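You operate a simulated robot arm through the tools that you are given. There is no shell and no other tool.

The job below is to be done with a simulated two-armed robot. You get a single attempt, and the scene is never put back.

TASK
Route medium cork to the purple bin and coarse to the brown one; fill each about a third.
Fine: shut the gates; no other bin gets any, nothing is spilt.

The check looks at the end state, three seconds after you hand in, the way a careful person would. Anything else that was tipped, shoved, dropped, spilled or broken makes it a failure.

THE ROBOT
Two 7-joint arms with two-finger parallel grippers on one trunk that stands fixed in place. Base frame: the origin is at the foot of the trunk, x ahead of it, y to its left, z up. Lengths are in mm, angles in degrees, forces in N, time in s.
The left shoulder is at [70, 163, 1175], the right one opposite. Each reaches about 1002 mm from its shoulder. Payload 3.43 kg a hand.
The TCP of each hand is the grasp point between the finger pads, 34 mm short of the fingertips. In the tool frame z runs along the fingers and y along their closing line. The gripper opens to 128 mm. The fingers are 24 mm wide and 12 mm thick; the gripper's body (48 by 130 mm) begins 96 mm behind the TCP.
Orientation is that of the tool frame in the base frame, as a unit quaternion [w, x, y, z]. With the fingers straight down and closing along the base's y, the tool's x points along the base's -x, its y along +y and its z along -z.

THE INTERFACE
- The arms move only by the tool jog_arm. It takes "left_plan", "right_plan" or both (then of equal length, played together; a hand with none holds still); each is text: rows parted by semicolons, each of 6 numbers parted by spaces: the shift along the tool's x, y, z in m, then the turn, a rotation vector about the tool's x, y, z in degrees. In form: tx ty tz wx wy wz; .... A call has 1 to 20 rows; each row is the pose to reach, as a shift and turn from the pose commanded when the call began, along the tool's axes at that moment. "left_grip" and "right_grip" are, for a hand that has rows, the gripper command, from -1 (fully open) to 1 (shut), values between in proportion, set as the call begins (left out, the last holds). Rows are played at 5 a second. More than 50 mm and 8.6 degrees between two rows, or a gripper value outside its range, and nothing of the call is played. Where a pose cannot be reached the arm comes as near as it can. A force on the tool above 60 N (or 10 N above the force at the start of the call, whichever is more), or a blocked arm, ends the call early, and 0.2 s more pass. The fingers move at their own pace (about 153 mm/s each) and stop on an object; they squeeze with about 40 N. The grip force told is the motor's: it shows also when the fingers shut on nothing. Time passes only in rows, and 0.2 s behind the last, so rows that repeat a pose let the fingers close. The reply holds the time, the measured pose of the TCP, the force on the tool along the base axes, the opening and the grip force, in the units named above and with some noise, with the torque about the TCP (base axes, N m) and any sound that the robot's microphone picked up.
- Cameras (640 x 400 px; columns grow to the right, rows downward): "scene" is now at [130.6, 50.1, 1427.7]; the picture's right is [0.52, -0.86, 0.00], its down [-0.28, -0.17, -0.94] and it looks along [0.81, 0.49, -0.33] (base axes); focal length 214 px, centre (320, 200). "left" rides on the left gripper at [76, 11, -160] in its tool frame; the picture's right is [-0.15, 0.99, 0.00], its down [-0.88, -0.13, -0.46] and it looks along [-0.45, -0.07, 0.89] (tool axes); focal length 234 px, centre (320, 200). "right" rides on the right gripper at [76, -11, -160] in its tool frame; the picture's right is [0.15, 0.99, 0.00], its down [-0.88, 0.13, -0.46] and it looks along [-0.45, 0.07, 0.89] (tool axes); focal length 234 px, centre (320, 200). There is no depth. A picture from a camera that has moved, and an enlarged one, comes with that camera's place and axes in the base frame and with its lens.
- get_image(camera): a new picture of that camera. No time passes.
- raise_lower(by): slides the trunk up (or, below 0, down) by that many mm; the arms and the scene camera ride with it, the base frame stays. It gives what a move gives, with no picture.
- pan_tilt(pan, tilt): turns the head with the scene camera to pan (to the left, within 86 degrees either way) and tilt (down, from -29 to 69), counted from straight ahead of the robot. It gives what a move gives.
- zoom(camera, box): a new picture of the part [left, top, right, bottom] of that camera's present view, enlarged. No time passes.
- finish_job(): hands the job in; it is judged then, once.

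Nothing tells you positions but the pictures and the camera data. Unless the task says otherwise, let go and move clear before handing in.

The tools are called after "Call:" as name(argument=value, ...) on one line, values as JSON. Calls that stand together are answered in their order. jog_arm: Moves the arms, as the interface text tells. Its arguments: {"type":"object","properties":{"left_plan":{"type":"string"},"left_grip":{"type":"number"},"right_plan":{"type":"string"},"right_grip":{"type":"number"}},"required":[]} The other tools are called the same way: raise_lower (by) moves the trunk up or down; pan_tilt (pan, tilt) turns the head that bears the scene camera; get_image (camera) takes a picture; zoom (camera, box) takes an enlarged picture of a part of a camera's view; finish_job () hands the job in.

At the start:

```text
time: 0.0
left_tcp_pos: [476.5, 523.5, 1479.9]
left_orientation: [0.0, 0.001, 1.0, 0.001]
left_contact_force: [0.8, 0.3, -0.1]
left_torque: [-0.01, -0.04, 0.03]
left_grip_width: 127.9
left_grip_force: 0.0
right_tcp_pos: [434.1, 78.8, 1443.2]
right_orientation: [0.001, -0.001, 1.0, 0.001]
right_contact_force: [-0.3, -0.2, -0.8]
right_torque: [0.01, -0.01, -0.02]
right_grip_width: 127.8
right_grip_force: 0.0
trunk travel left (down, up): [-655.0, 285.0]
head pan, tilt (commanded): [31.1, 19.3]
```

scene: 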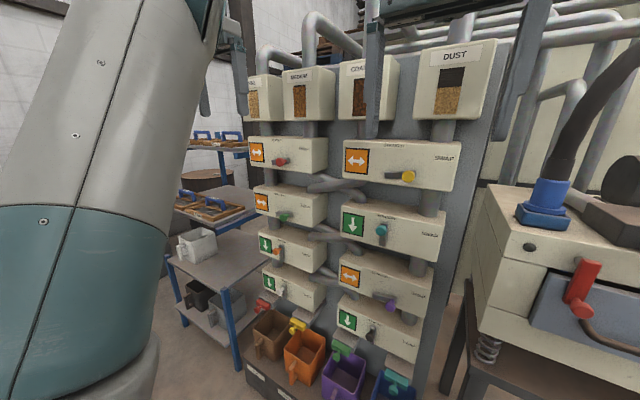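
right: 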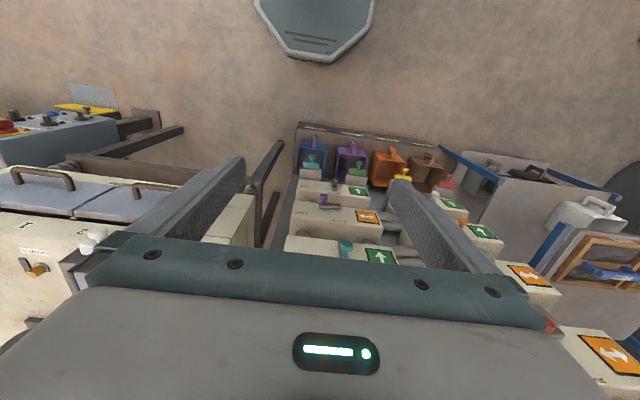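
left: 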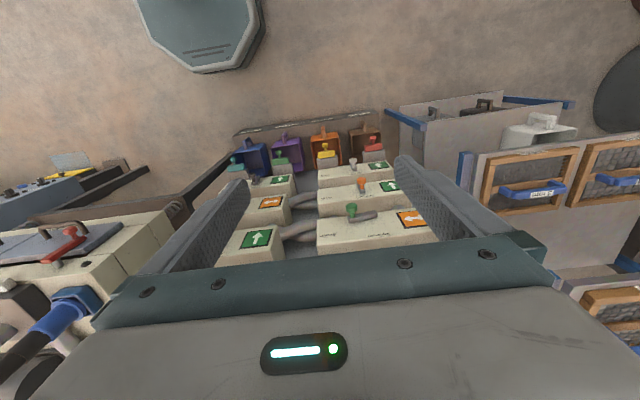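

I see a wall panel with four cork hoppers (fine?, medium, coarse, dust) feeding through diverter boxes with coloured knobs down to four bins (brown, orange, purple, blue). First I'll look closer at every part of the panel before touching anything.

Call:
zoom(camera="scene", box=[230, 40, 390, 140])

Call:
zoom(camera="scene", box=[230, 120, 480, 276])

Call:
zoom(camera="scene", box=[230, 244, 480, 400])

Call:
zoom(camera="left", box=[200, 100, 460, 262])

Call:
zoom(camera="right", box=[260, 110, 580, 310])

```text
4.00 times, centred on (310, 90) of scene
camera zoom: at [130.6, 50.1, 1427.7], right [0.52, -0.86, 0.0], down [-0.28, -0.17, -0.94], along [0.81, 0.49, -0.33], focal length 858 px, centre (360, 640)
```

zoom: 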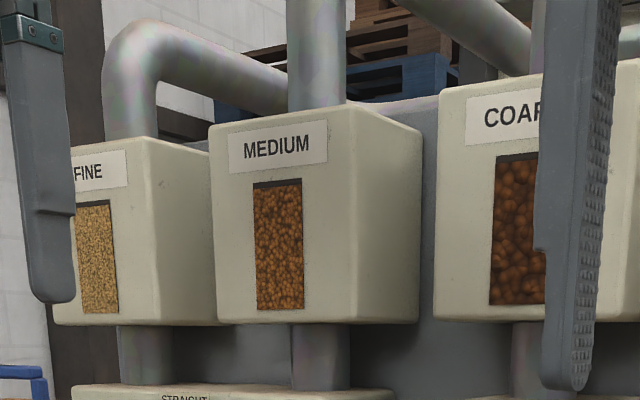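

```text
2.56 times, centred on (355, 198) of scene
camera zoom: at [130.6, 50.1, 1427.7], right [0.52, -0.86, 0.0], down [-0.28, -0.17, -0.94], along [0.81, 0.49, -0.33], focal length 549 px, centre (230, 205)
```

zoom: 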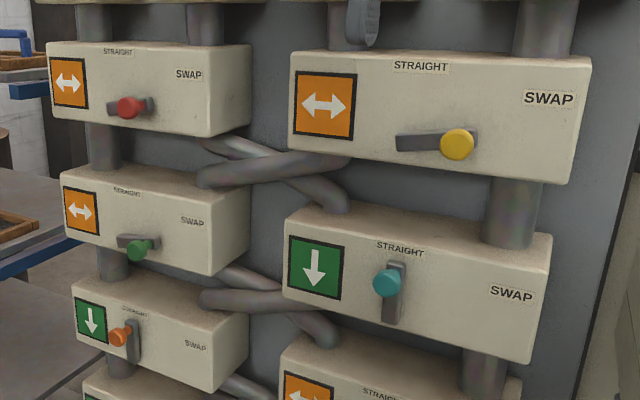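

```text
2.56 times, centred on (355, 322) of scene
camera zoom: at [130.6, 50.1, 1427.7], right [0.52, -0.86, 0.0], down [-0.28, -0.17, -0.94], along [0.81, 0.49, -0.33], focal length 549 px, centre (230, -112)
```

zoom: 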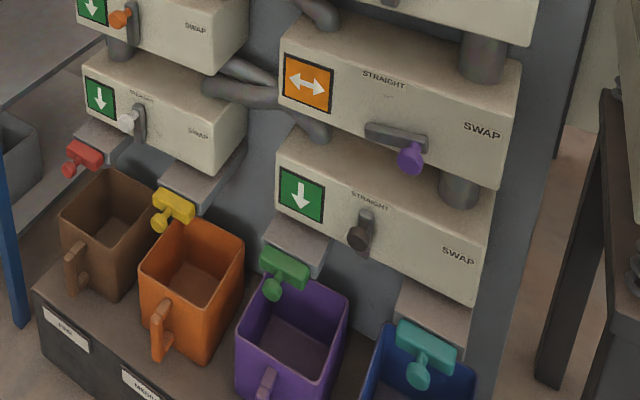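

```text
2.46 times, centred on (330, 181) of left
camera zoom: at [399.8, 533.6, 1639.9], right [0.15, 0.99, 0.0], down [0.88, -0.13, 0.46], along [0.45, -0.07, -0.89], focal length 576 px, centre (295, 247)
```

zoom: 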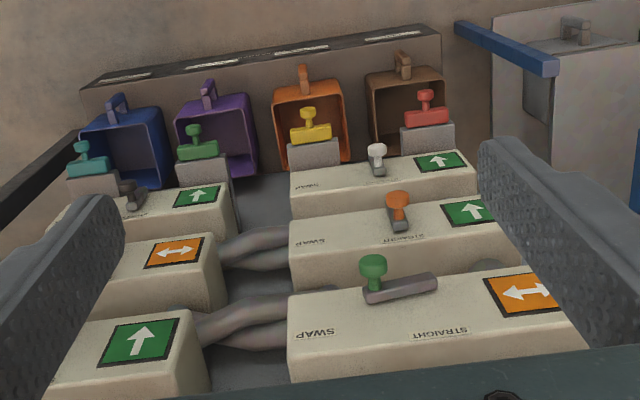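

```text
2.00 times, centred on (420, 210) of right
camera zoom: at [357.6, 66.8, 1604.1], right [-0.15, 0.99, 0.0], down [0.88, 0.13, 0.46], along [0.45, 0.07, -0.89], focal length 468 px, centre (120, 180)
```

zoom: 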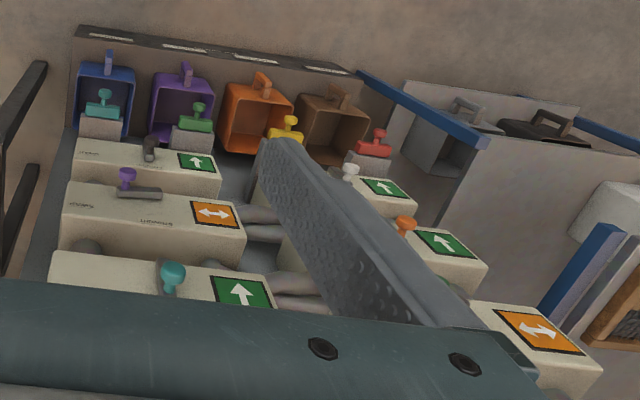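

The panel seems to be a lane network: two columns of swap/straight levers, four gates with T-handles at the bottom, and four bins. I'll look around with the head to check surroundings and the pipe crossings before moving.

Call:
pan_tilt(pan=10, tilt=40)

Call:
get_image(camera="scene")

Call:
pan_tilt(pan=-40, tilt=40)

Call:
get_image(camera="scene")

Call:
pan_tilt(pan=50, tilt=50)

Call:
get_image(camera="scene")

```text
time: 0.8
left_tcp_pos: [477.1, 522.7, 1479.8]
left_orientation: [0.001, 0.0, 1.0, 0.0]
left_contact_force: [0.0, 0.0, -0.7]
left_torque: [-0.04, -0.02, -0.03]
left_grip_width: 127.7
left_grip_force: 0.0
right_tcp_pos: [433.6, 77.2, 1444.0]
right_orientation: [0.0, 0.0, 1.0, -0.001]
right_contact_force: [-0.8, 0.2, 0.0]
right_torque: [0.01, 0.02, -0.01]
right_grip_width: 128.1
right_grip_force: 0.1
trunk travel left (down, up): [-655.0, 285.0]
head pan, tilt (commanded): [10.0, 40.0]
```

```text
taken
camera scene: at [134.5, 16.7, 1395.3], right [0.17, -0.98, 0.0], down [-0.63, -0.11, -0.77], along [0.75, 0.13, -0.64], focal length 214 px, centre (320, 200)
```

scene: 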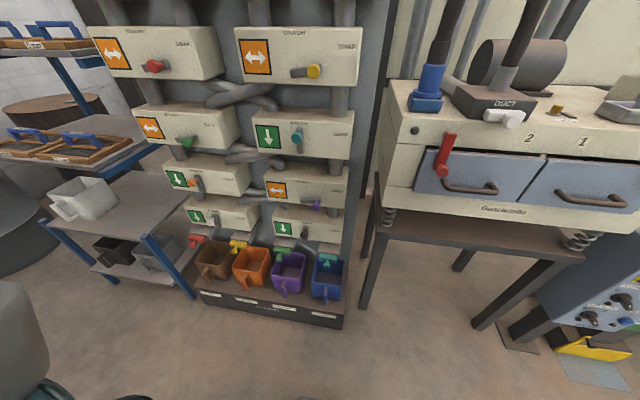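

```text
time: 2.0
left_tcp_pos: [476.6, 523.1, 1480.3]
left_orientation: [0.001, 0.001, 1.0, 0.001]
left_contact_force: [0.2, 0.1, -0.7]
left_torque: [-0.01, 0.01, 0.01]
left_grip_width: 128.0
left_grip_force: 0.1
right_tcp_pos: [434.2, 77.6, 1444.8]
right_orientation: [0.0, 0.0, 1.0, 0.0]
right_contact_force: [0.2, -0.3, -0.5]
right_torque: [0.03, 0.01, -0.02]
right_grip_width: 127.9
right_grip_force: 0.1
trunk travel left (down, up): [-655.0, 285.0]
head pan, tilt (commanded): [-40.0, 40.0]
```

```text
taken
camera scene: at [116.0, -52.7, 1395.2], right [-0.64, -0.77, 0.0], down [-0.49, 0.41, -0.77], along [0.59, -0.49, -0.64], focal length 214 px, centre (320, 200)
```

scene: 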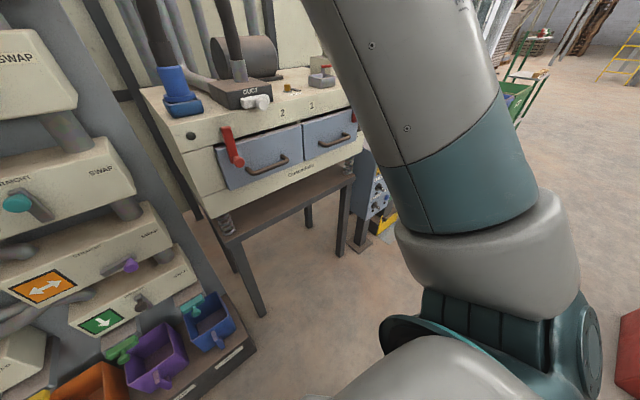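

```text
time: 3.7
left_tcp_pos: [477.3, 522.9, 1479.9]
left_orientation: [0.001, 0.001, 1.0, 0.001]
left_contact_force: [0.8, -0.4, 0.6]
left_torque: [-0.02, 0.02, -0.02]
left_grip_width: 128.1
left_grip_force: 0.1
right_tcp_pos: [433.2, 77.8, 1444.4]
right_orientation: [-0.001, 0.0, 1.0, 0.0]
right_contact_force: [0.0, -0.3, 0.2]
right_torque: [-0.01, 0.0, 0.02]
right_grip_width: 128.1
right_grip_force: 0.1
trunk travel left (down, up): [-655.0, 285.0]
head pan, tilt (commanded): [50.0, 50.0]
```

```text
taken
camera scene: at [100.3, 60.9, 1381.0], right [0.77, -0.64, 0.0], down [-0.49, -0.59, -0.64], along [0.41, 0.49, -0.77], focal length 214 px, centre (320, 200)
```

scene: 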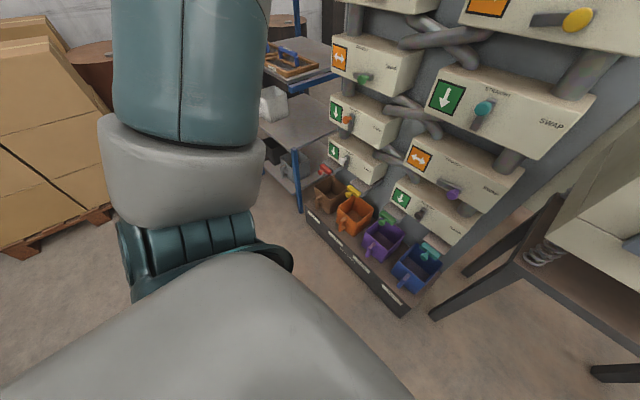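

The panel faces the robot with its gates at around z≈600 and the bins below. I'll aim the head at the panel for sharp zooms of pipes, gates and bins.

Call:
pan_tilt(pan=25, tilt=40)

Call:
zoom(camera="scene", box=[200, 0, 440, 150])

Call:
zoom(camera="scene", box=[240, 60, 400, 160])

Call:
zoom(camera="scene", box=[240, 140, 400, 240])

Call:
zoom(camera="scene", box=[240, 200, 400, 300])

Call:
get_image(camera="scene")

```text
time: 4.6
left_tcp_pos: [476.7, 524.4, 1479.2]
left_orientation: [0.001, 0.001, 1.0, 0.001]
left_contact_force: [-0.1, 1.1, 0.2]
left_torque: [-0.02, 0.0, -0.01]
left_grip_width: 128.1
left_grip_force: 0.1
right_tcp_pos: [433.7, 77.9, 1444.3]
right_orientation: [0.0, 0.0, 1.0, 0.0]
right_contact_force: [1.2, 0.6, 0.1]
right_torque: [0.03, 0.01, -0.02]
right_grip_width: 128.0
right_grip_force: 0.1
trunk travel left (down, up): [-655.0, 285.0]
head pan, tilt (commanded): [25.0, 40.0]
```

```text
2.67 times, centred on (320, 75) of scene
camera zoom: at [127.8, 37.9, 1395.2], right [0.42, -0.91, 0.0], down [-0.58, -0.27, -0.77], along [0.69, 0.32, -0.64], focal length 572 px, centre (320, 533)
```

zoom: 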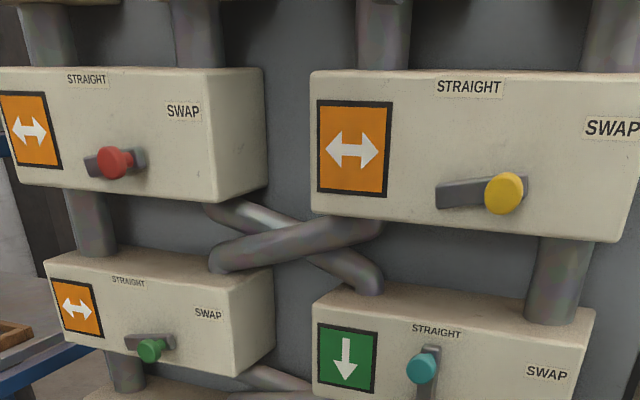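

```text
4.00 times, centred on (320, 110) of scene
camera zoom: at [127.8, 37.9, 1395.2], right [0.42, -0.91, 0.0], down [-0.58, -0.27, -0.77], along [0.69, 0.32, -0.64], focal length 858 px, centre (320, 560)
```

zoom: 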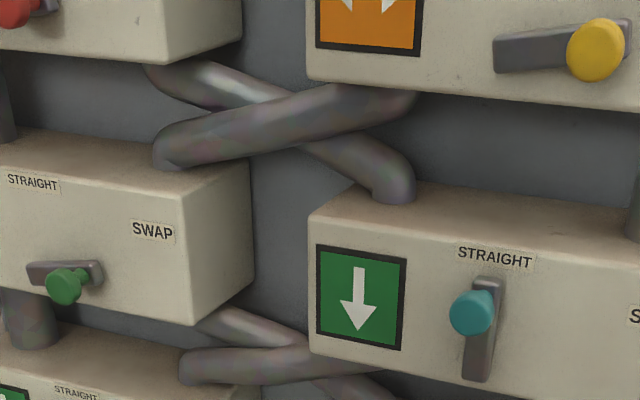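

```text
4.00 times, centred on (320, 190) of scene
camera zoom: at [127.8, 37.9, 1395.2], right [0.42, -0.91, 0.0], down [-0.58, -0.27, -0.77], along [0.69, 0.32, -0.64], focal length 858 px, centre (320, 240)
```

zoom: 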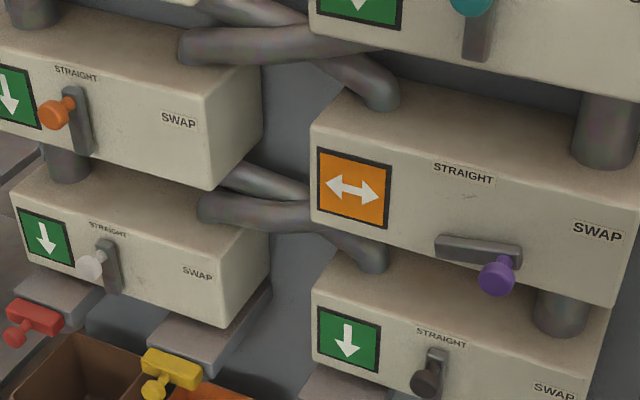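

```text
4.00 times, centred on (320, 250) of scene
camera zoom: at [127.8, 37.9, 1395.2], right [0.42, -0.91, 0.0], down [-0.58, -0.27, -0.77], along [0.69, 0.32, -0.64], focal length 858 px, centre (320, 0)
```

zoom: 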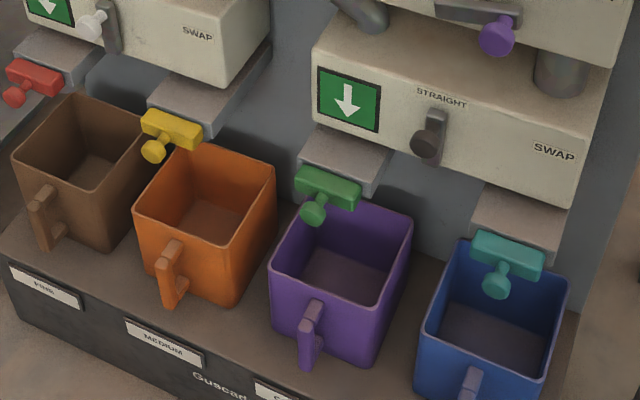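

```text
taken
camera scene: at [127.8, 37.9, 1395.2], right [0.42, -0.91, 0.0], down [-0.58, -0.27, -0.77], along [0.69, 0.32, -0.64], focal length 214 px, centre (320, 200)
```

scene: 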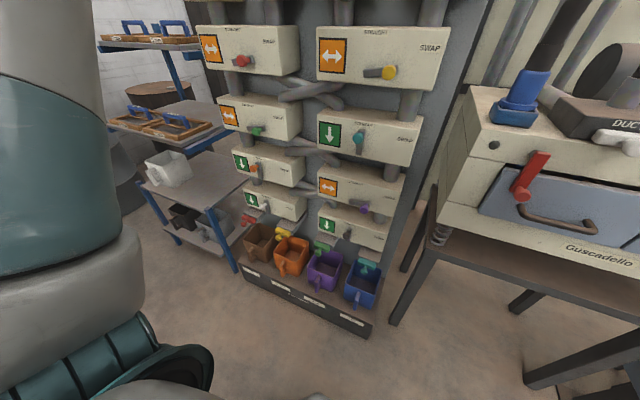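

All three layers cross lanes 2 and 3, so tracing it: flipping only the two bottom levers (white and black) to SWAP sends coarse to brown and medium to purple. Next I check the side clearances before lowering the trunk.

Call:
pan_tilt(pan=-80, tilt=45)

Call:
get_image(camera="scene")

Call:
pan_tilt(pan=80, tilt=45)

Call:
get_image(camera="scene")

Call:
pan_tilt(pan=25, tilt=5)

Call:
get_image(camera="scene")

Call:
zoom(camera="scene", box=[360, 0, 560, 125])

```text
time: 6.4
left_tcp_pos: [477.2, 522.9, 1480.1]
left_orientation: [0.001, 0.001, 1.0, 0.001]
left_contact_force: [0.0, -0.1, 0.0]
left_torque: [0.03, 0.01, 0.0]
left_grip_width: 127.7
left_grip_force: 0.0
right_tcp_pos: [434.5, 78.3, 1443.6]
right_orientation: [0.0, 0.0, 1.0, 0.0]
right_contact_force: [0.0, 0.0, -0.3]
right_torque: [-0.04, -0.01, 0.01]
right_grip_width: 128.0
right_grip_force: 0.0
trunk travel left (down, up): [-655.0, 285.0]
head pan, tilt (commanded): [-80.0, 45.0]
```

```text
taken
camera scene: at [65.0, -78.2, 1388.0], right [-0.98, -0.17, 0.0], down [-0.12, 0.7, -0.71], along [0.12, -0.7, -0.71], focal length 214 px, centre (320, 200)
```

scene: 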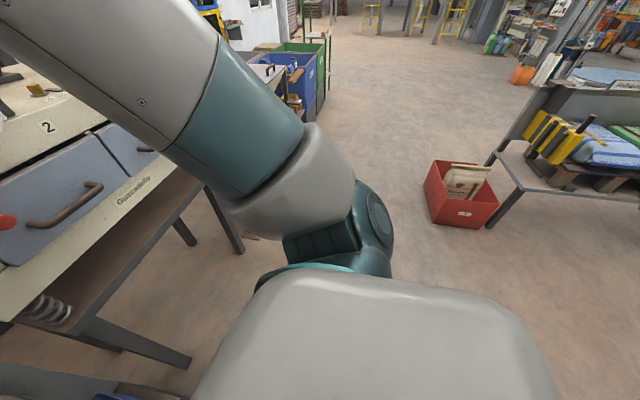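

```text
time: 8.8
left_tcp_pos: [477.0, 522.7, 1479.7]
left_orientation: [0.002, 0.0, 1.0, 0.001]
left_contact_force: [-0.5, 0.0, 1.0]
left_torque: [0.01, 0.0, 0.04]
left_grip_width: 128.1
left_grip_force: 0.0
right_tcp_pos: [433.7, 78.6, 1444.9]
right_orientation: [0.0, 0.0, 1.0, 0.0]
right_contact_force: [0.3, 0.7, 0.4]
right_torque: [-0.02, 0.0, -0.03]
right_grip_width: 127.9
right_grip_force: 0.0
trunk travel left (down, up): [-655.0, 285.0]
head pan, tilt (commanded): [80.0, 45.0]
```

```text
taken
camera scene: at [65.0, 82.0, 1388.0], right [0.98, -0.17, 0.0], down [-0.12, -0.7, -0.71], along [0.12, 0.7, -0.71], focal length 214 px, centre (320, 200)
```

scene: 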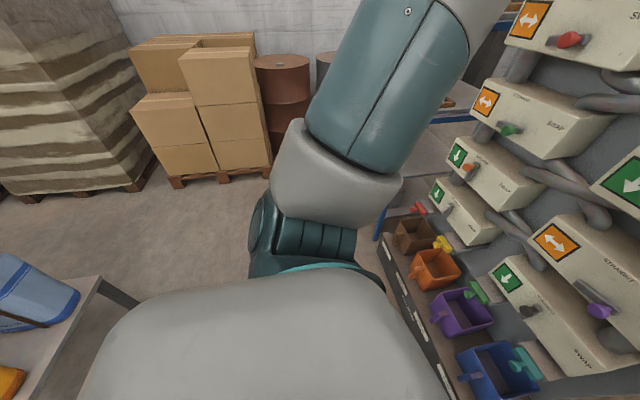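

```text
time: 10.1
left_tcp_pos: [477.2, 522.8, 1479.9]
left_orientation: [0.001, 0.001, 1.0, 0.0]
left_contact_force: [-0.4, 0.7, 1.4]
left_torque: [0.01, 0.0, -0.01]
left_grip_width: 128.1
left_grip_force: 0.1
right_tcp_pos: [433.6, 78.3, 1444.3]
right_orientation: [0.0, 0.0, 1.0, 0.0]
right_contact_force: [-0.1, 0.3, -0.5]
right_torque: [-0.01, 0.02, 0.04]
right_grip_width: 128.4
right_grip_force: 0.1
trunk travel left (down, up): [-655.0, 285.0]
head pan, tilt (commanded): [25.0, 5.0]
```

```text
taken
camera scene: at [134.0, 40.8, 1450.9], right [0.42, -0.91, 0.0], down [-0.08, -0.04, -1.0], along [0.9, 0.42, -0.09], focal length 214 px, centre (320, 200)
```

scene: 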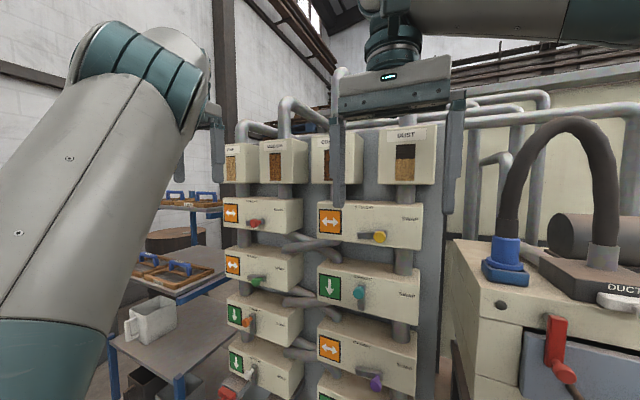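

```text
3.20 times, centred on (460, 62) of scene
camera zoom: at [134.0, 40.8, 1450.9], right [0.42, -0.91, 0.0], down [-0.08, -0.04, -1.0], along [0.9, 0.42, -0.09], focal length 686 px, centre (-128, 640)
```

zoom: 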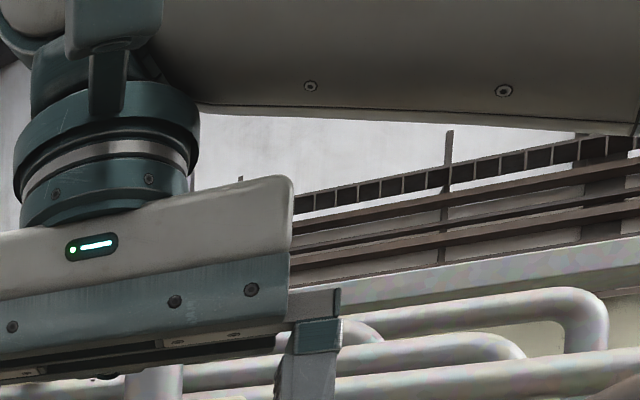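

The surroundings are clear of the arms (machine front at about x≈750, table beyond y≈860). I lower the trunk 300 mm so the left arm can work the bottom levers and gates, and look again from there.

Call:
raise_lower(by=-300)

Call:
pan_tilt(pan=30, tilt=38)

Call:
get_image(camera="scene")

Call:
get_image(camera="left")

Call:
get_image(camera="right")

```text
time: 13.1
left_tcp_pos: [477.5, 524.1, 1180.5]
left_orientation: [0.001, 0.001, 1.0, 0.002]
left_contact_force: [0.2, 0.0, 0.3]
left_torque: [-0.01, 0.03, -0.01]
left_grip_width: 127.9
left_grip_force: 0.0
right_tcp_pos: [433.9, 78.5, 1143.9]
right_orientation: [0.0, 0.0, 1.0, 0.0]
right_contact_force: [0.6, 1.1, -0.6]
right_torque: [-0.01, -0.03, 0.02]
right_grip_width: 128.2
right_grip_force: 0.1
trunk travel left (down, up): [-355.0, 585.0]
head pan, tilt (commanded): [25.0, 5.0]
```

```text
time: 14.1
left_tcp_pos: [477.2, 523.2, 1179.9]
left_orientation: [0.002, 0.001, 1.0, 0.001]
left_contact_force: [-0.1, -0.9, 0.0]
left_torque: [0.02, -0.01, 0.01]
left_grip_width: 127.8
left_grip_force: 0.1
right_tcp_pos: [434.5, 77.8, 1144.2]
right_orientation: [0.001, 0.0, 1.0, 0.001]
right_contact_force: [-0.1, 0.2, 1.1]
right_torque: [0.0, 0.04, 0.04]
right_grip_width: 128.2
right_grip_force: 0.1
trunk travel left (down, up): [-355.0, 585.0]
head pan, tilt (commanded): [30.0, 38.0]
```

```text
taken
camera scene: at [125.5, 45.0, 1098.3], right [0.5, -0.87, 0.0], down [-0.53, -0.31, -0.79], along [0.68, 0.39, -0.62], focal length 214 px, centre (320, 200)
```

scene: 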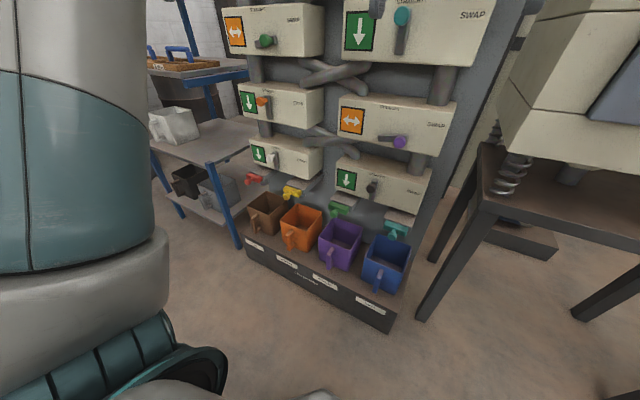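

```text
taken
camera left: at [399.7, 533.6, 1339.9], right [0.15, 0.99, 0.0], down [0.88, -0.13, 0.46], along [0.45, -0.07, -0.89], focal length 234 px, centre (320, 200)
```

left: 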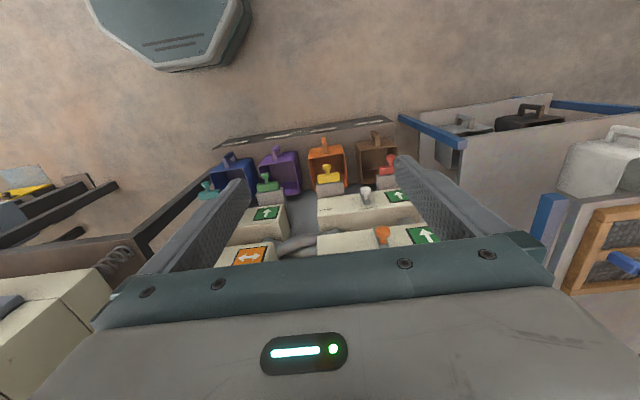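

```text
taken
camera right: at [357.5, 66.8, 1304.1], right [-0.15, 0.99, 0.0], down [0.88, 0.13, 0.46], along [0.45, 0.07, -0.89], focal length 234 px, centre (320, 200)
```

right: 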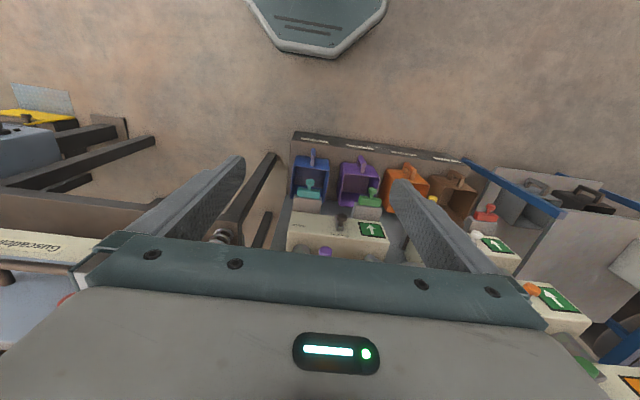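

The bottom levers, gates and bins are in view. I zoom from all three cameras to triangulate positions accurately.

Call:
zoom(camera="scene", box=[236, 130, 332, 190])

Call:
zoom(camera="scene", box=[312, 150, 424, 220])

Call:
zoom(camera="scene", box=[230, 165, 422, 285])

Call:
zoom(camera="left", box=[190, 120, 430, 270])

Call:
zoom(camera="right", box=[270, 120, 510, 270])

```text
6.67 times, centred on (284, 160) of scene
camera zoom: at [125.5, 45.0, 1098.3], right [0.5, -0.87, 0.0], down [-0.53, -0.31, -0.79], along [0.68, 0.39, -0.62], focal length 1430 px, centre (560, 467)
```

zoom: 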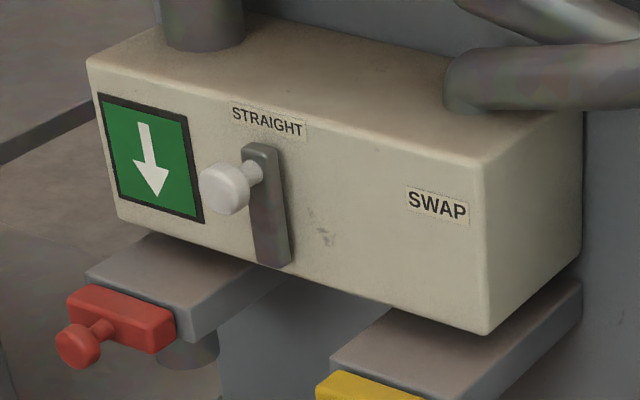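

```text
5.71 times, centred on (368, 185) of scene
camera zoom: at [125.5, 45.0, 1098.3], right [0.5, -0.87, 0.0], down [-0.53, -0.31, -0.79], along [0.68, 0.39, -0.62], focal length 1226 px, centre (46, 286)
```

zoom: 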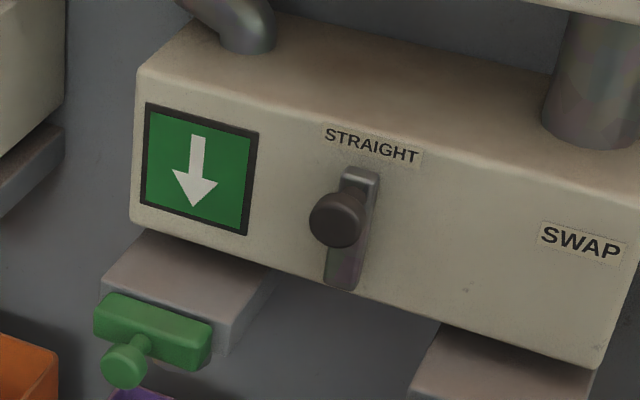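

```text
3.33 times, centred on (326, 225) of scene
camera zoom: at [125.5, 45.0, 1098.3], right [0.5, -0.87, 0.0], down [-0.53, -0.31, -0.79], along [0.68, 0.39, -0.62], focal length 715 px, centre (300, 117)
```

zoom: 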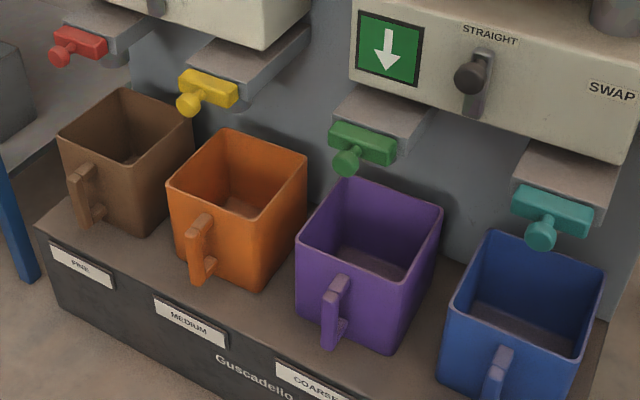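

```text
2.67 times, centred on (310, 195) of left
camera zoom: at [399.7, 533.6, 1339.9], right [0.15, 0.99, 0.0], down [0.88, -0.13, 0.46], along [0.45, -0.07, -0.89], focal length 624 px, centre (347, 213)
```

zoom: 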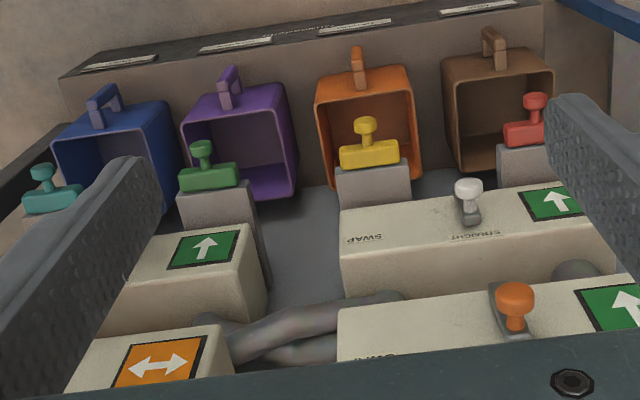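

```text
2.67 times, centred on (390, 195) of right
camera zoom: at [357.5, 66.8, 1304.1], right [-0.15, 0.99, 0.0], down [0.88, 0.13, 0.46], along [0.45, 0.07, -0.89], focal length 624 px, centre (133, 213)
```

zoom: 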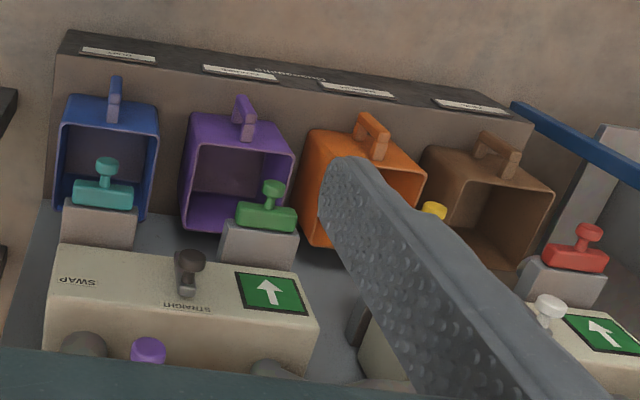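

Triangulation gives the white lever knob near [713, 624, 691], black knob near [718, 191, 688], red gate knob near [667, 736, 567] and green gate knob near [666, 298, 568], with the bins centred under the outlets (rim about z≈380). I now turn the left hand to point forward while descending in free space.

Call:
jog_arm(left_plan="0 0 0.02 0 -7.5 0; 0 0 0.04 0 -15 0; 0 0 0.06 0 -22.5 0; 0 0 0.08 0 -30 0; 0 0 0.10 0 -37.5 0; 0 0 0.12 0 -45 0; 0 0 0.14 0 -52.5 0; 0 0 0.16 0 -60 0; 0 0 0.18 0 -67.5 0; 0 0 0.20 0 -75 0; 0 0 0.22 0 -82.5 0; 0 0 0.24 0 -90 0; 0 0 0.24 0 -90 0")

Call:
get_image(camera="scene")

Call:
get_image(camera="left")

```text
time: 16.9
left_tcp_pos: [477.3, 521.6, 942.4]
left_orientation: [0.709, 0.002, 0.706, 0.001]
left_contact_force: [-0.3, -0.3, 0.3]
left_torque: [-0.02, 0.01, 0.04]
left_grip_width: 128.1
left_grip_force: 0.0
right_tcp_pos: [433.7, 76.7, 1144.2]
right_orientation: [0.0, 0.0, 1.0, 0.001]
right_contact_force: [0.4, -0.3, -0.2]
right_torque: [0.04, -0.05, -0.01]
right_grip_width: 128.0
right_grip_force: 0.0
trunk travel left (down, up): [-355.0, 585.0]
head pan, tilt (commanded): [30.0, 38.0]
```

```text
taken
camera scene: at [125.1, 44.1, 1098.3], right [0.5, -0.87, 0.0], down [-0.53, -0.31, -0.79], along [0.68, 0.39, -0.62], focal length 214 px, centre (320, 200)
```

scene: 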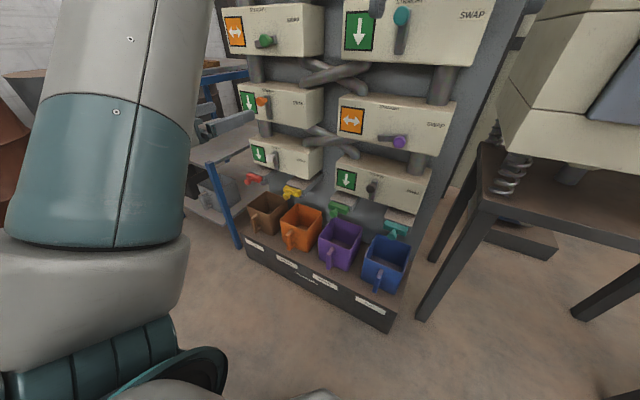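

```text
taken
camera left: at [316.1, 532.8, 866.9], right [0.0, 0.99, 0.15], down [-0.46, -0.13, 0.88], along [0.89, -0.07, 0.45], focal length 234 px, centre (320, 200)
```

left: 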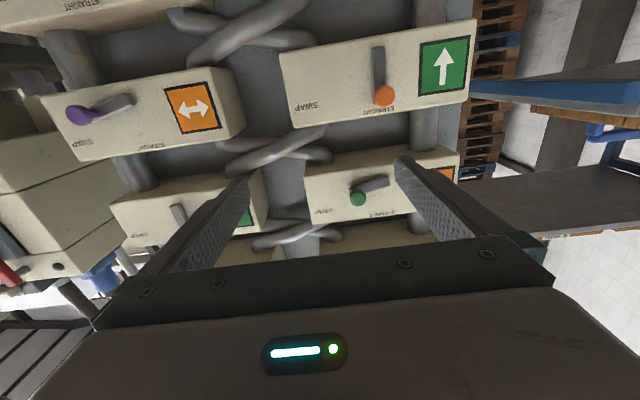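

Call:
zoom(camera="scene", box=[160, 50, 320, 150])

Call:
zoom(camera="scene", box=[180, 90, 340, 190])

```text
4.00 times, centred on (240, 100) of scene
camera zoom: at [125.1, 44.1, 1098.3], right [0.5, -0.87, 0.0], down [-0.53, -0.31, -0.79], along [0.68, 0.39, -0.62], focal length 858 px, centre (640, 600)
```

zoom: 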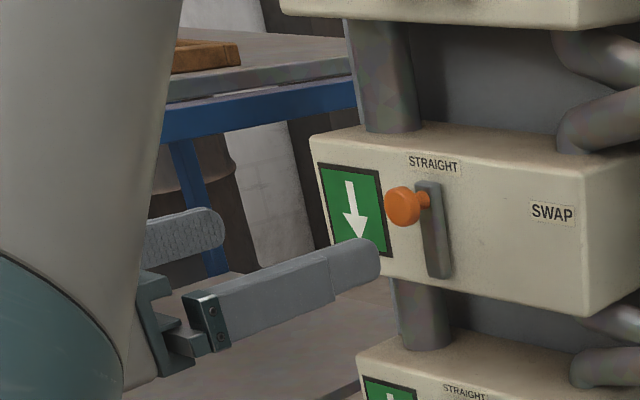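

```text
4.00 times, centred on (260, 140) of scene
camera zoom: at [125.1, 44.1, 1098.3], right [0.5, -0.87, 0.0], down [-0.53, -0.31, -0.79], along [0.68, 0.39, -0.62], focal length 858 px, centre (560, 440)
```

zoom: 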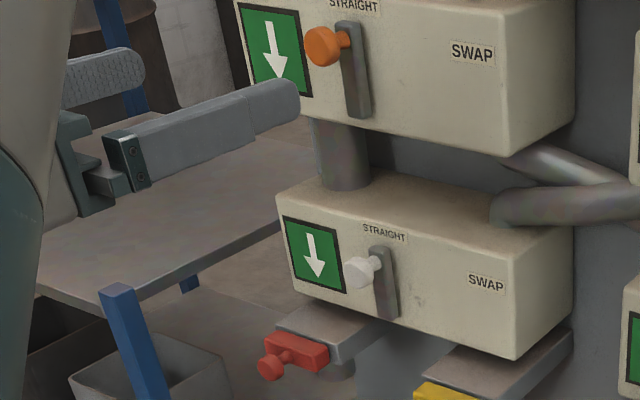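

The hand points forward correctly. I move it in front of the white lever for a close look with the wrist camera.

Call:
jog_arm(left_plan="0.04 0.017 0.0138 0 0 0; 0.08 0.034 0.0277 0 0 0; 0.12 0.051 0.0415 0 0 0; 0.16 0.068 0.0553 0 0 0; 0.20 0.085 0.069 0 0 0; 0.242 0.102 0.083 0 0 0; 0.242 0.102 0.083 0 0 0")

Call:
get_image(camera="left")

Call:
get_image(camera="scene")

```text
time: 18.5
left_tcp_pos: [564.8, 621.1, 698.2]
left_orientation: [0.708, 0.002, 0.706, 0.001]
left_contact_force: [-0.6, 0.5, 0.5]
left_torque: [-0.02, 0.0, 0.01]
left_grip_width: 128.1
left_grip_force: 0.1
right_tcp_pos: [433.0, 77.9, 1145.6]
right_orientation: [0.0, -0.001, 1.0, 0.001]
right_contact_force: [-0.1, -0.4, -0.5]
right_torque: [0.01, -0.04, 0.01]
right_grip_width: 128.1
right_grip_force: 0.1
trunk travel left (down, up): [-355.0, 585.0]
head pan, tilt (commanded): [30.0, 38.0]
```

```text
taken
camera left: at [402.8, 632.5, 622.1], right [0.0, 0.99, 0.15], down [-0.46, -0.13, 0.88], along [0.89, -0.07, 0.45], focal length 234 px, centre (320, 200)
```

left: 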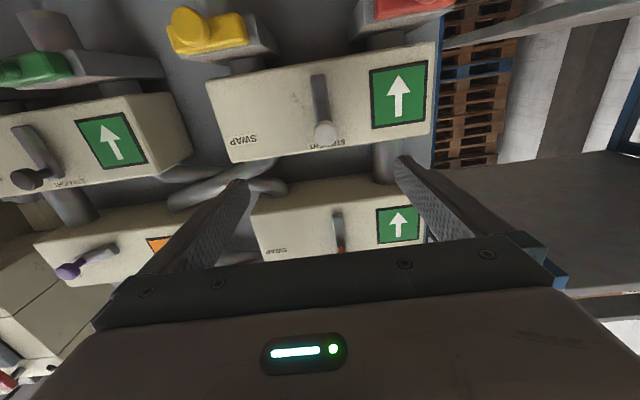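

```text
taken
camera scene: at [125.2, 44.4, 1098.3], right [0.5, -0.87, 0.0], down [-0.53, -0.31, -0.79], along [0.68, 0.39, -0.62], focal length 214 px, centre (320, 200)
```

scene: 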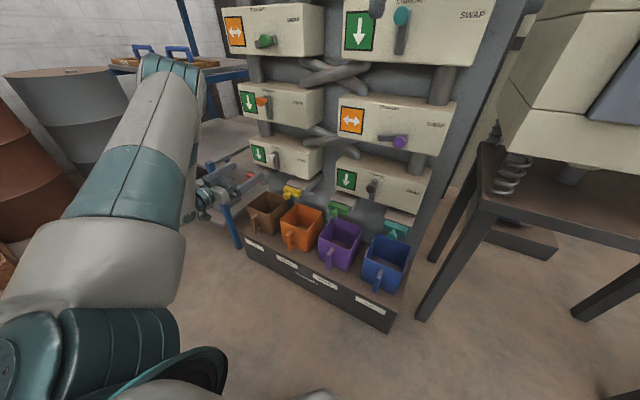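

Call:
zoom(camera="left", box=[196, 30, 452, 190])

Call:
zoom(camera="scene", box=[180, 120, 340, 220])

```text
2.50 times, centred on (324, 110) of left
camera zoom: at [402.8, 632.5, 622.1], right [0.0, 0.99, 0.15], down [-0.46, -0.13, 0.88], along [0.89, -0.07, 0.45], focal length 585 px, centre (310, 425)
```

zoom: 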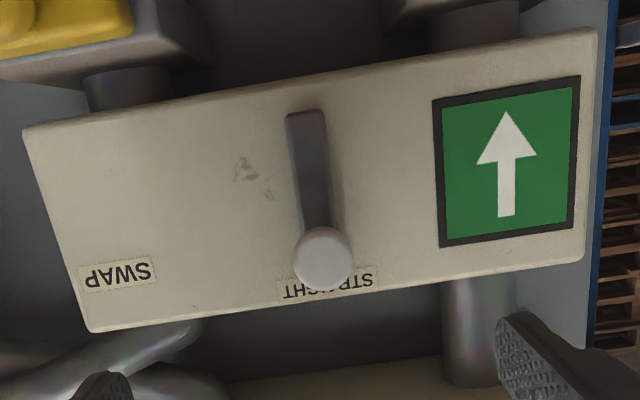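

```text
4.00 times, centred on (260, 170) of scene
camera zoom: at [125.2, 44.4, 1098.3], right [0.5, -0.87, 0.0], down [-0.53, -0.31, -0.79], along [0.68, 0.39, -0.62], focal length 858 px, centre (560, 320)
```

zoom: 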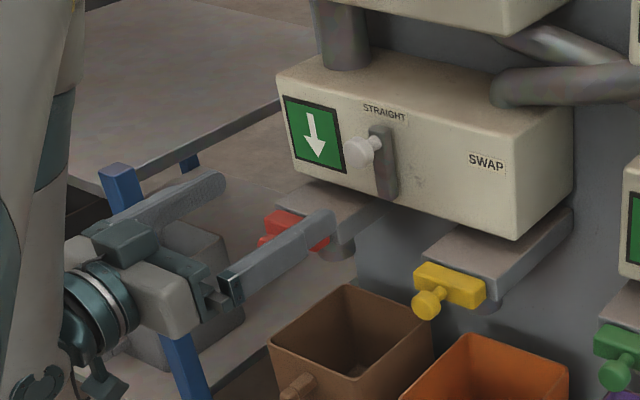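

The white knob is around [720, 628, 686] with the lever pivot about 58 mm below it; the lever must turn clockwise (knob to the right) toward SWAP. I close the fingers and position them beside the knob on its left side.

Call:
jog_arm(left_plan="0.006 0.018 0.025 0 0 0; 0.012 0.036 0.050 0 0 0; 0.018 0.056 0.075 0 0 0; 0.018 0.056 0.075 0 0 0; 0.018 0.056 0.075 0 0 0", left_grip=1)

Call:
get_image(camera="left")

Call:
zoom(camera="scene", box=[180, 120, 340, 220])

```text
time: 19.7
left_tcp_pos: [636.2, 680.2, 681.1]
left_orientation: [0.707, 0.002, 0.707, 0.0]
left_contact_force: [-0.1, -0.6, 0.3]
left_torque: [-0.04, -0.01, 0.0]
left_grip_width: 0.3
left_grip_force: 33.1
right_tcp_pos: [434.7, 78.5, 1143.4]
right_orientation: [0.0, -0.001, 1.0, 0.0]
right_contact_force: [0.1, 0.2, -0.2]
right_torque: [0.0, 0.03, 0.0]
right_grip_width: 128.0
right_grip_force: 0.0
trunk travel left (down, up): [-355.0, 585.0]
head pan, tilt (commanded): [30.0, 38.0]
```

```text
taken
camera left: at [474.9, 691.6, 605.6], right [0.0, 0.99, 0.15], down [-0.46, -0.13, 0.88], along [0.89, -0.07, 0.45], focal length 234 px, centre (320, 200)
```

left: 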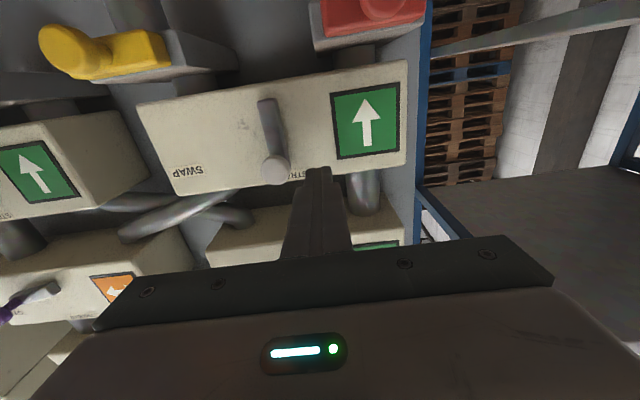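

```text
4.00 times, centred on (260, 170) of scene
camera zoom: at [125.7, 45.2, 1098.1], right [0.5, -0.87, 0.0], down [-0.53, -0.31, -0.79], along [0.68, 0.39, -0.62], focal length 858 px, centre (560, 320)
```

zoom: 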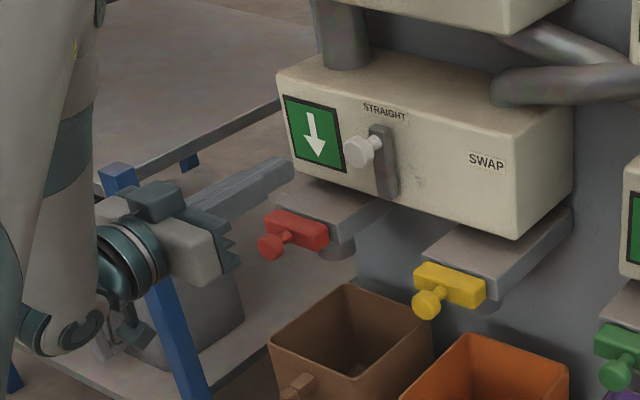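

The knob face is now well fixed at [726, 629, 688]. I move the closed fingertips in beside it (tip at x≈740), then check.

Call:
jog_arm(left_plan="0 0 0.025 0 0 0; 0 0 0.05 0 0 0; 0 0 0.070 0 0 0; 0 0 0.070 0 0 0")

Call:
get_image(camera="left")

Call:
zoom(camera="scene", box=[200, 120, 328, 200])

```text
time: 20.7
left_tcp_pos: [706.8, 684.3, 682.7]
left_orientation: [0.708, 0.001, 0.707, 0.0]
left_contact_force: [-0.1, 0.6, -0.3]
left_torque: [0.03, -0.02, 0.02]
left_grip_width: 0.1
left_grip_force: 32.7
right_tcp_pos: [432.9, 77.9, 1144.3]
right_orientation: [0.0, 0.0, 1.0, 0.0]
right_contact_force: [-0.5, -0.2, 0.1]
right_torque: [0.0, 0.0, 0.0]
right_grip_width: 127.9
right_grip_force: 0.0
trunk travel left (down, up): [-355.0, 585.0]
head pan, tilt (commanded): [30.0, 38.0]
```

```text
taken
camera left: at [545.3, 694.8, 607.0], right [0.0, 0.99, 0.15], down [-0.46, -0.13, 0.88], along [0.89, -0.07, 0.45], focal length 234 px, centre (320, 200)
```

left: 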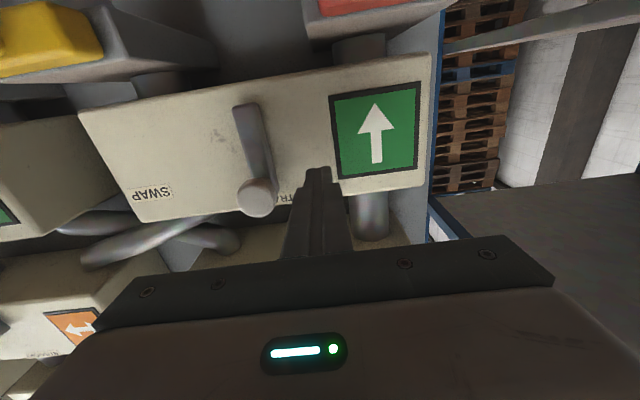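

```text
5.00 times, centred on (264, 160) of scene
camera zoom: at [125.3, 45.1, 1098.2], right [0.5, -0.87, 0.0], down [-0.53, -0.31, -0.79], along [0.68, 0.39, -0.62], focal length 1072 px, centre (600, 400)
```

zoom: 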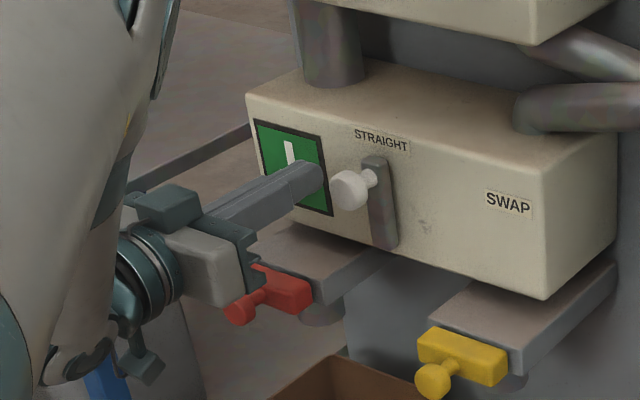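

The fingers are beside the knob. Now I push the knob along the first part of its arc toward SWAP.

Call:
jog_arm(left_plan="0.0027 -0.0113 0 0 0 0; 0.0052 -0.0223 0 0 0 0; 0.0010 -0.0293 0 0 0 0; -0.0021 -0.0367 0 0 0 0; -0.0042 -0.0445 0 0 0 0; -0.0052 -0.0526 0 0 0 0; -0.0051 -0.0607 0 0 0 0; -0.0038 -0.0686 0 0 0 0; -0.0038 -0.0686 0 0 0 0")

Call:
get_image(camera="left")

Call:
zoom(camera="scene", box=[200, 120, 328, 200])

```text
time: 22.7
left_tcp_pos: [705.3, 614.4, 685.5]
left_orientation: [0.707, 0.001, 0.707, 0.0]
left_contact_force: [-0.1, 1.7, -1.1]
left_torque: [0.06, 0.05, 0.04]
left_grip_width: 0.2
left_grip_force: 33.3
right_tcp_pos: [433.6, 77.6, 1144.1]
right_orientation: [0.0, 0.0, 1.0, 0.0]
right_contact_force: [0.4, 0.1, 0.5]
right_torque: [0.0, -0.03, 0.01]
right_grip_width: 128.0
right_grip_force: 0.1
trunk travel left (down, up): [-355.0, 585.0]
head pan, tilt (commanded): [30.0, 38.0]
```

```text
taken
camera left: at [544.4, 625.1, 609.0], right [0.0, 0.99, 0.15], down [-0.46, -0.13, 0.88], along [0.89, -0.07, 0.45], focal length 234 px, centre (320, 200)
```

left: 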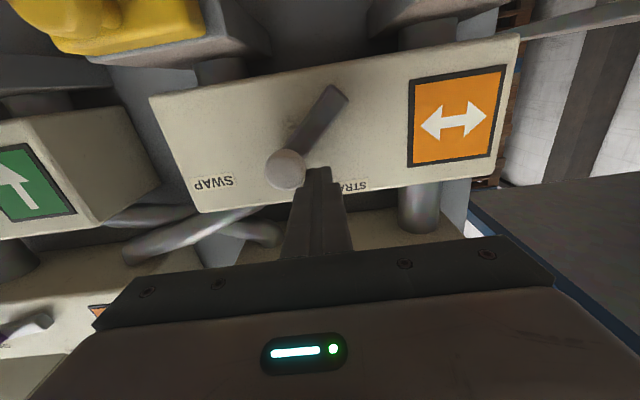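

```text
5.00 times, centred on (264, 160) of scene
camera zoom: at [125.6, 45.3, 1098.2], right [0.5, -0.87, 0.0], down [-0.53, -0.31, -0.79], along [0.68, 0.39, -0.62], focal length 1072 px, centre (600, 400)
```

zoom: 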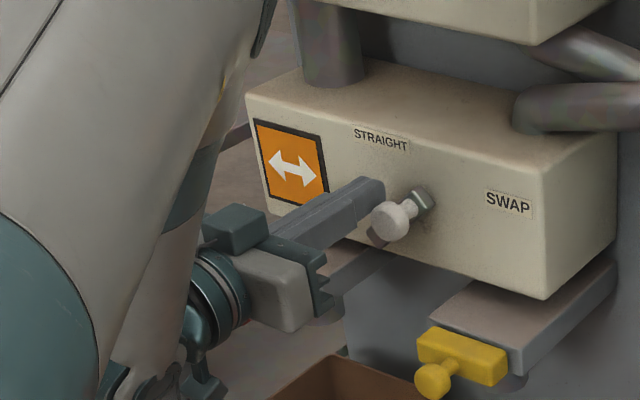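

The lever moves easily and the white lever's sign has flipped to SWAP. I complete the stroke to horizontal.

Call:
jog_arm(left_plan="0.0014 -0.0065 0 0 0 0; 0.0048 -0.0138 0 0 0 0; 0.0092 -0.0206 0 0 0 0; 0.0145 -0.0267 0 0 0 0; 0.0206 -0.032 0 0 0 0; 0.0248 -0.0349 0 0 0 0; 0.0283 -0.0369 0 0 0 0; 0.0283 -0.0369 0 0 0 0")

Call:
get_image(camera="left")

Call:
zoom(camera="scene", box=[200, 120, 328, 200])

```text
time: 24.6
left_tcp_pos: [706.0, 579.9, 666.5]
left_orientation: [0.715, 0.001, 0.699, 0.007]
left_contact_force: [-2.0, 15.0, 20.7]
left_torque: [0.14, -0.25, -0.11]
left_grip_width: 0.0
left_grip_force: 33.3
right_tcp_pos: [432.2, 75.1, 1144.0]
right_orientation: [0.001, 0.001, 1.0, 0.001]
right_contact_force: [0.8, 0.2, -0.3]
right_torque: [0.0, -0.01, 0.0]
right_grip_width: 128.0
right_grip_force: 0.0
trunk travel left (down, up): [-355.0, 585.0]
head pan, tilt (commanded): [30.0, 38.0]
stopped in row 8 (left hand): the force on the tool passed its limit at 60 N (the readings are from after the stop); the commanded pose is now the measured one
```

```text
taken
camera left: at [547.0, 589.9, 587.5], right [-0.01, 0.99, 0.16], down [-0.48, -0.14, 0.87], along [0.88, -0.06, 0.47], focal length 234 px, centre (320, 200)
```

left: 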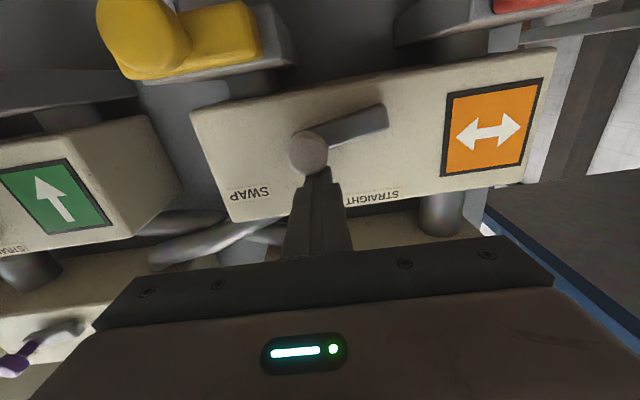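

```text
5.00 times, centred on (264, 160) of scene
camera zoom: at [123.6, 43.4, 1098.0], right [0.5, -0.87, 0.0], down [-0.53, -0.31, -0.79], along [0.68, 0.39, -0.61], focal length 1072 px, centre (600, 400)
```

zoom: 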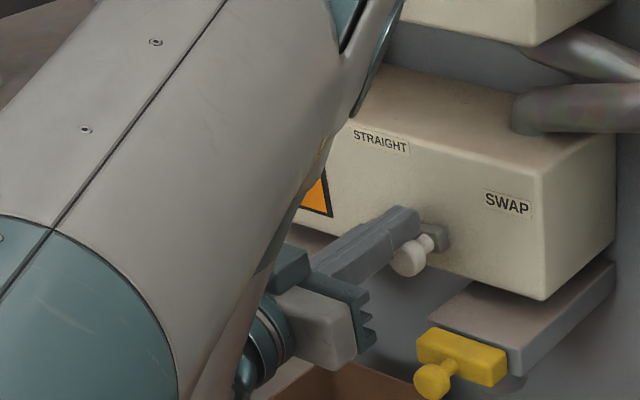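

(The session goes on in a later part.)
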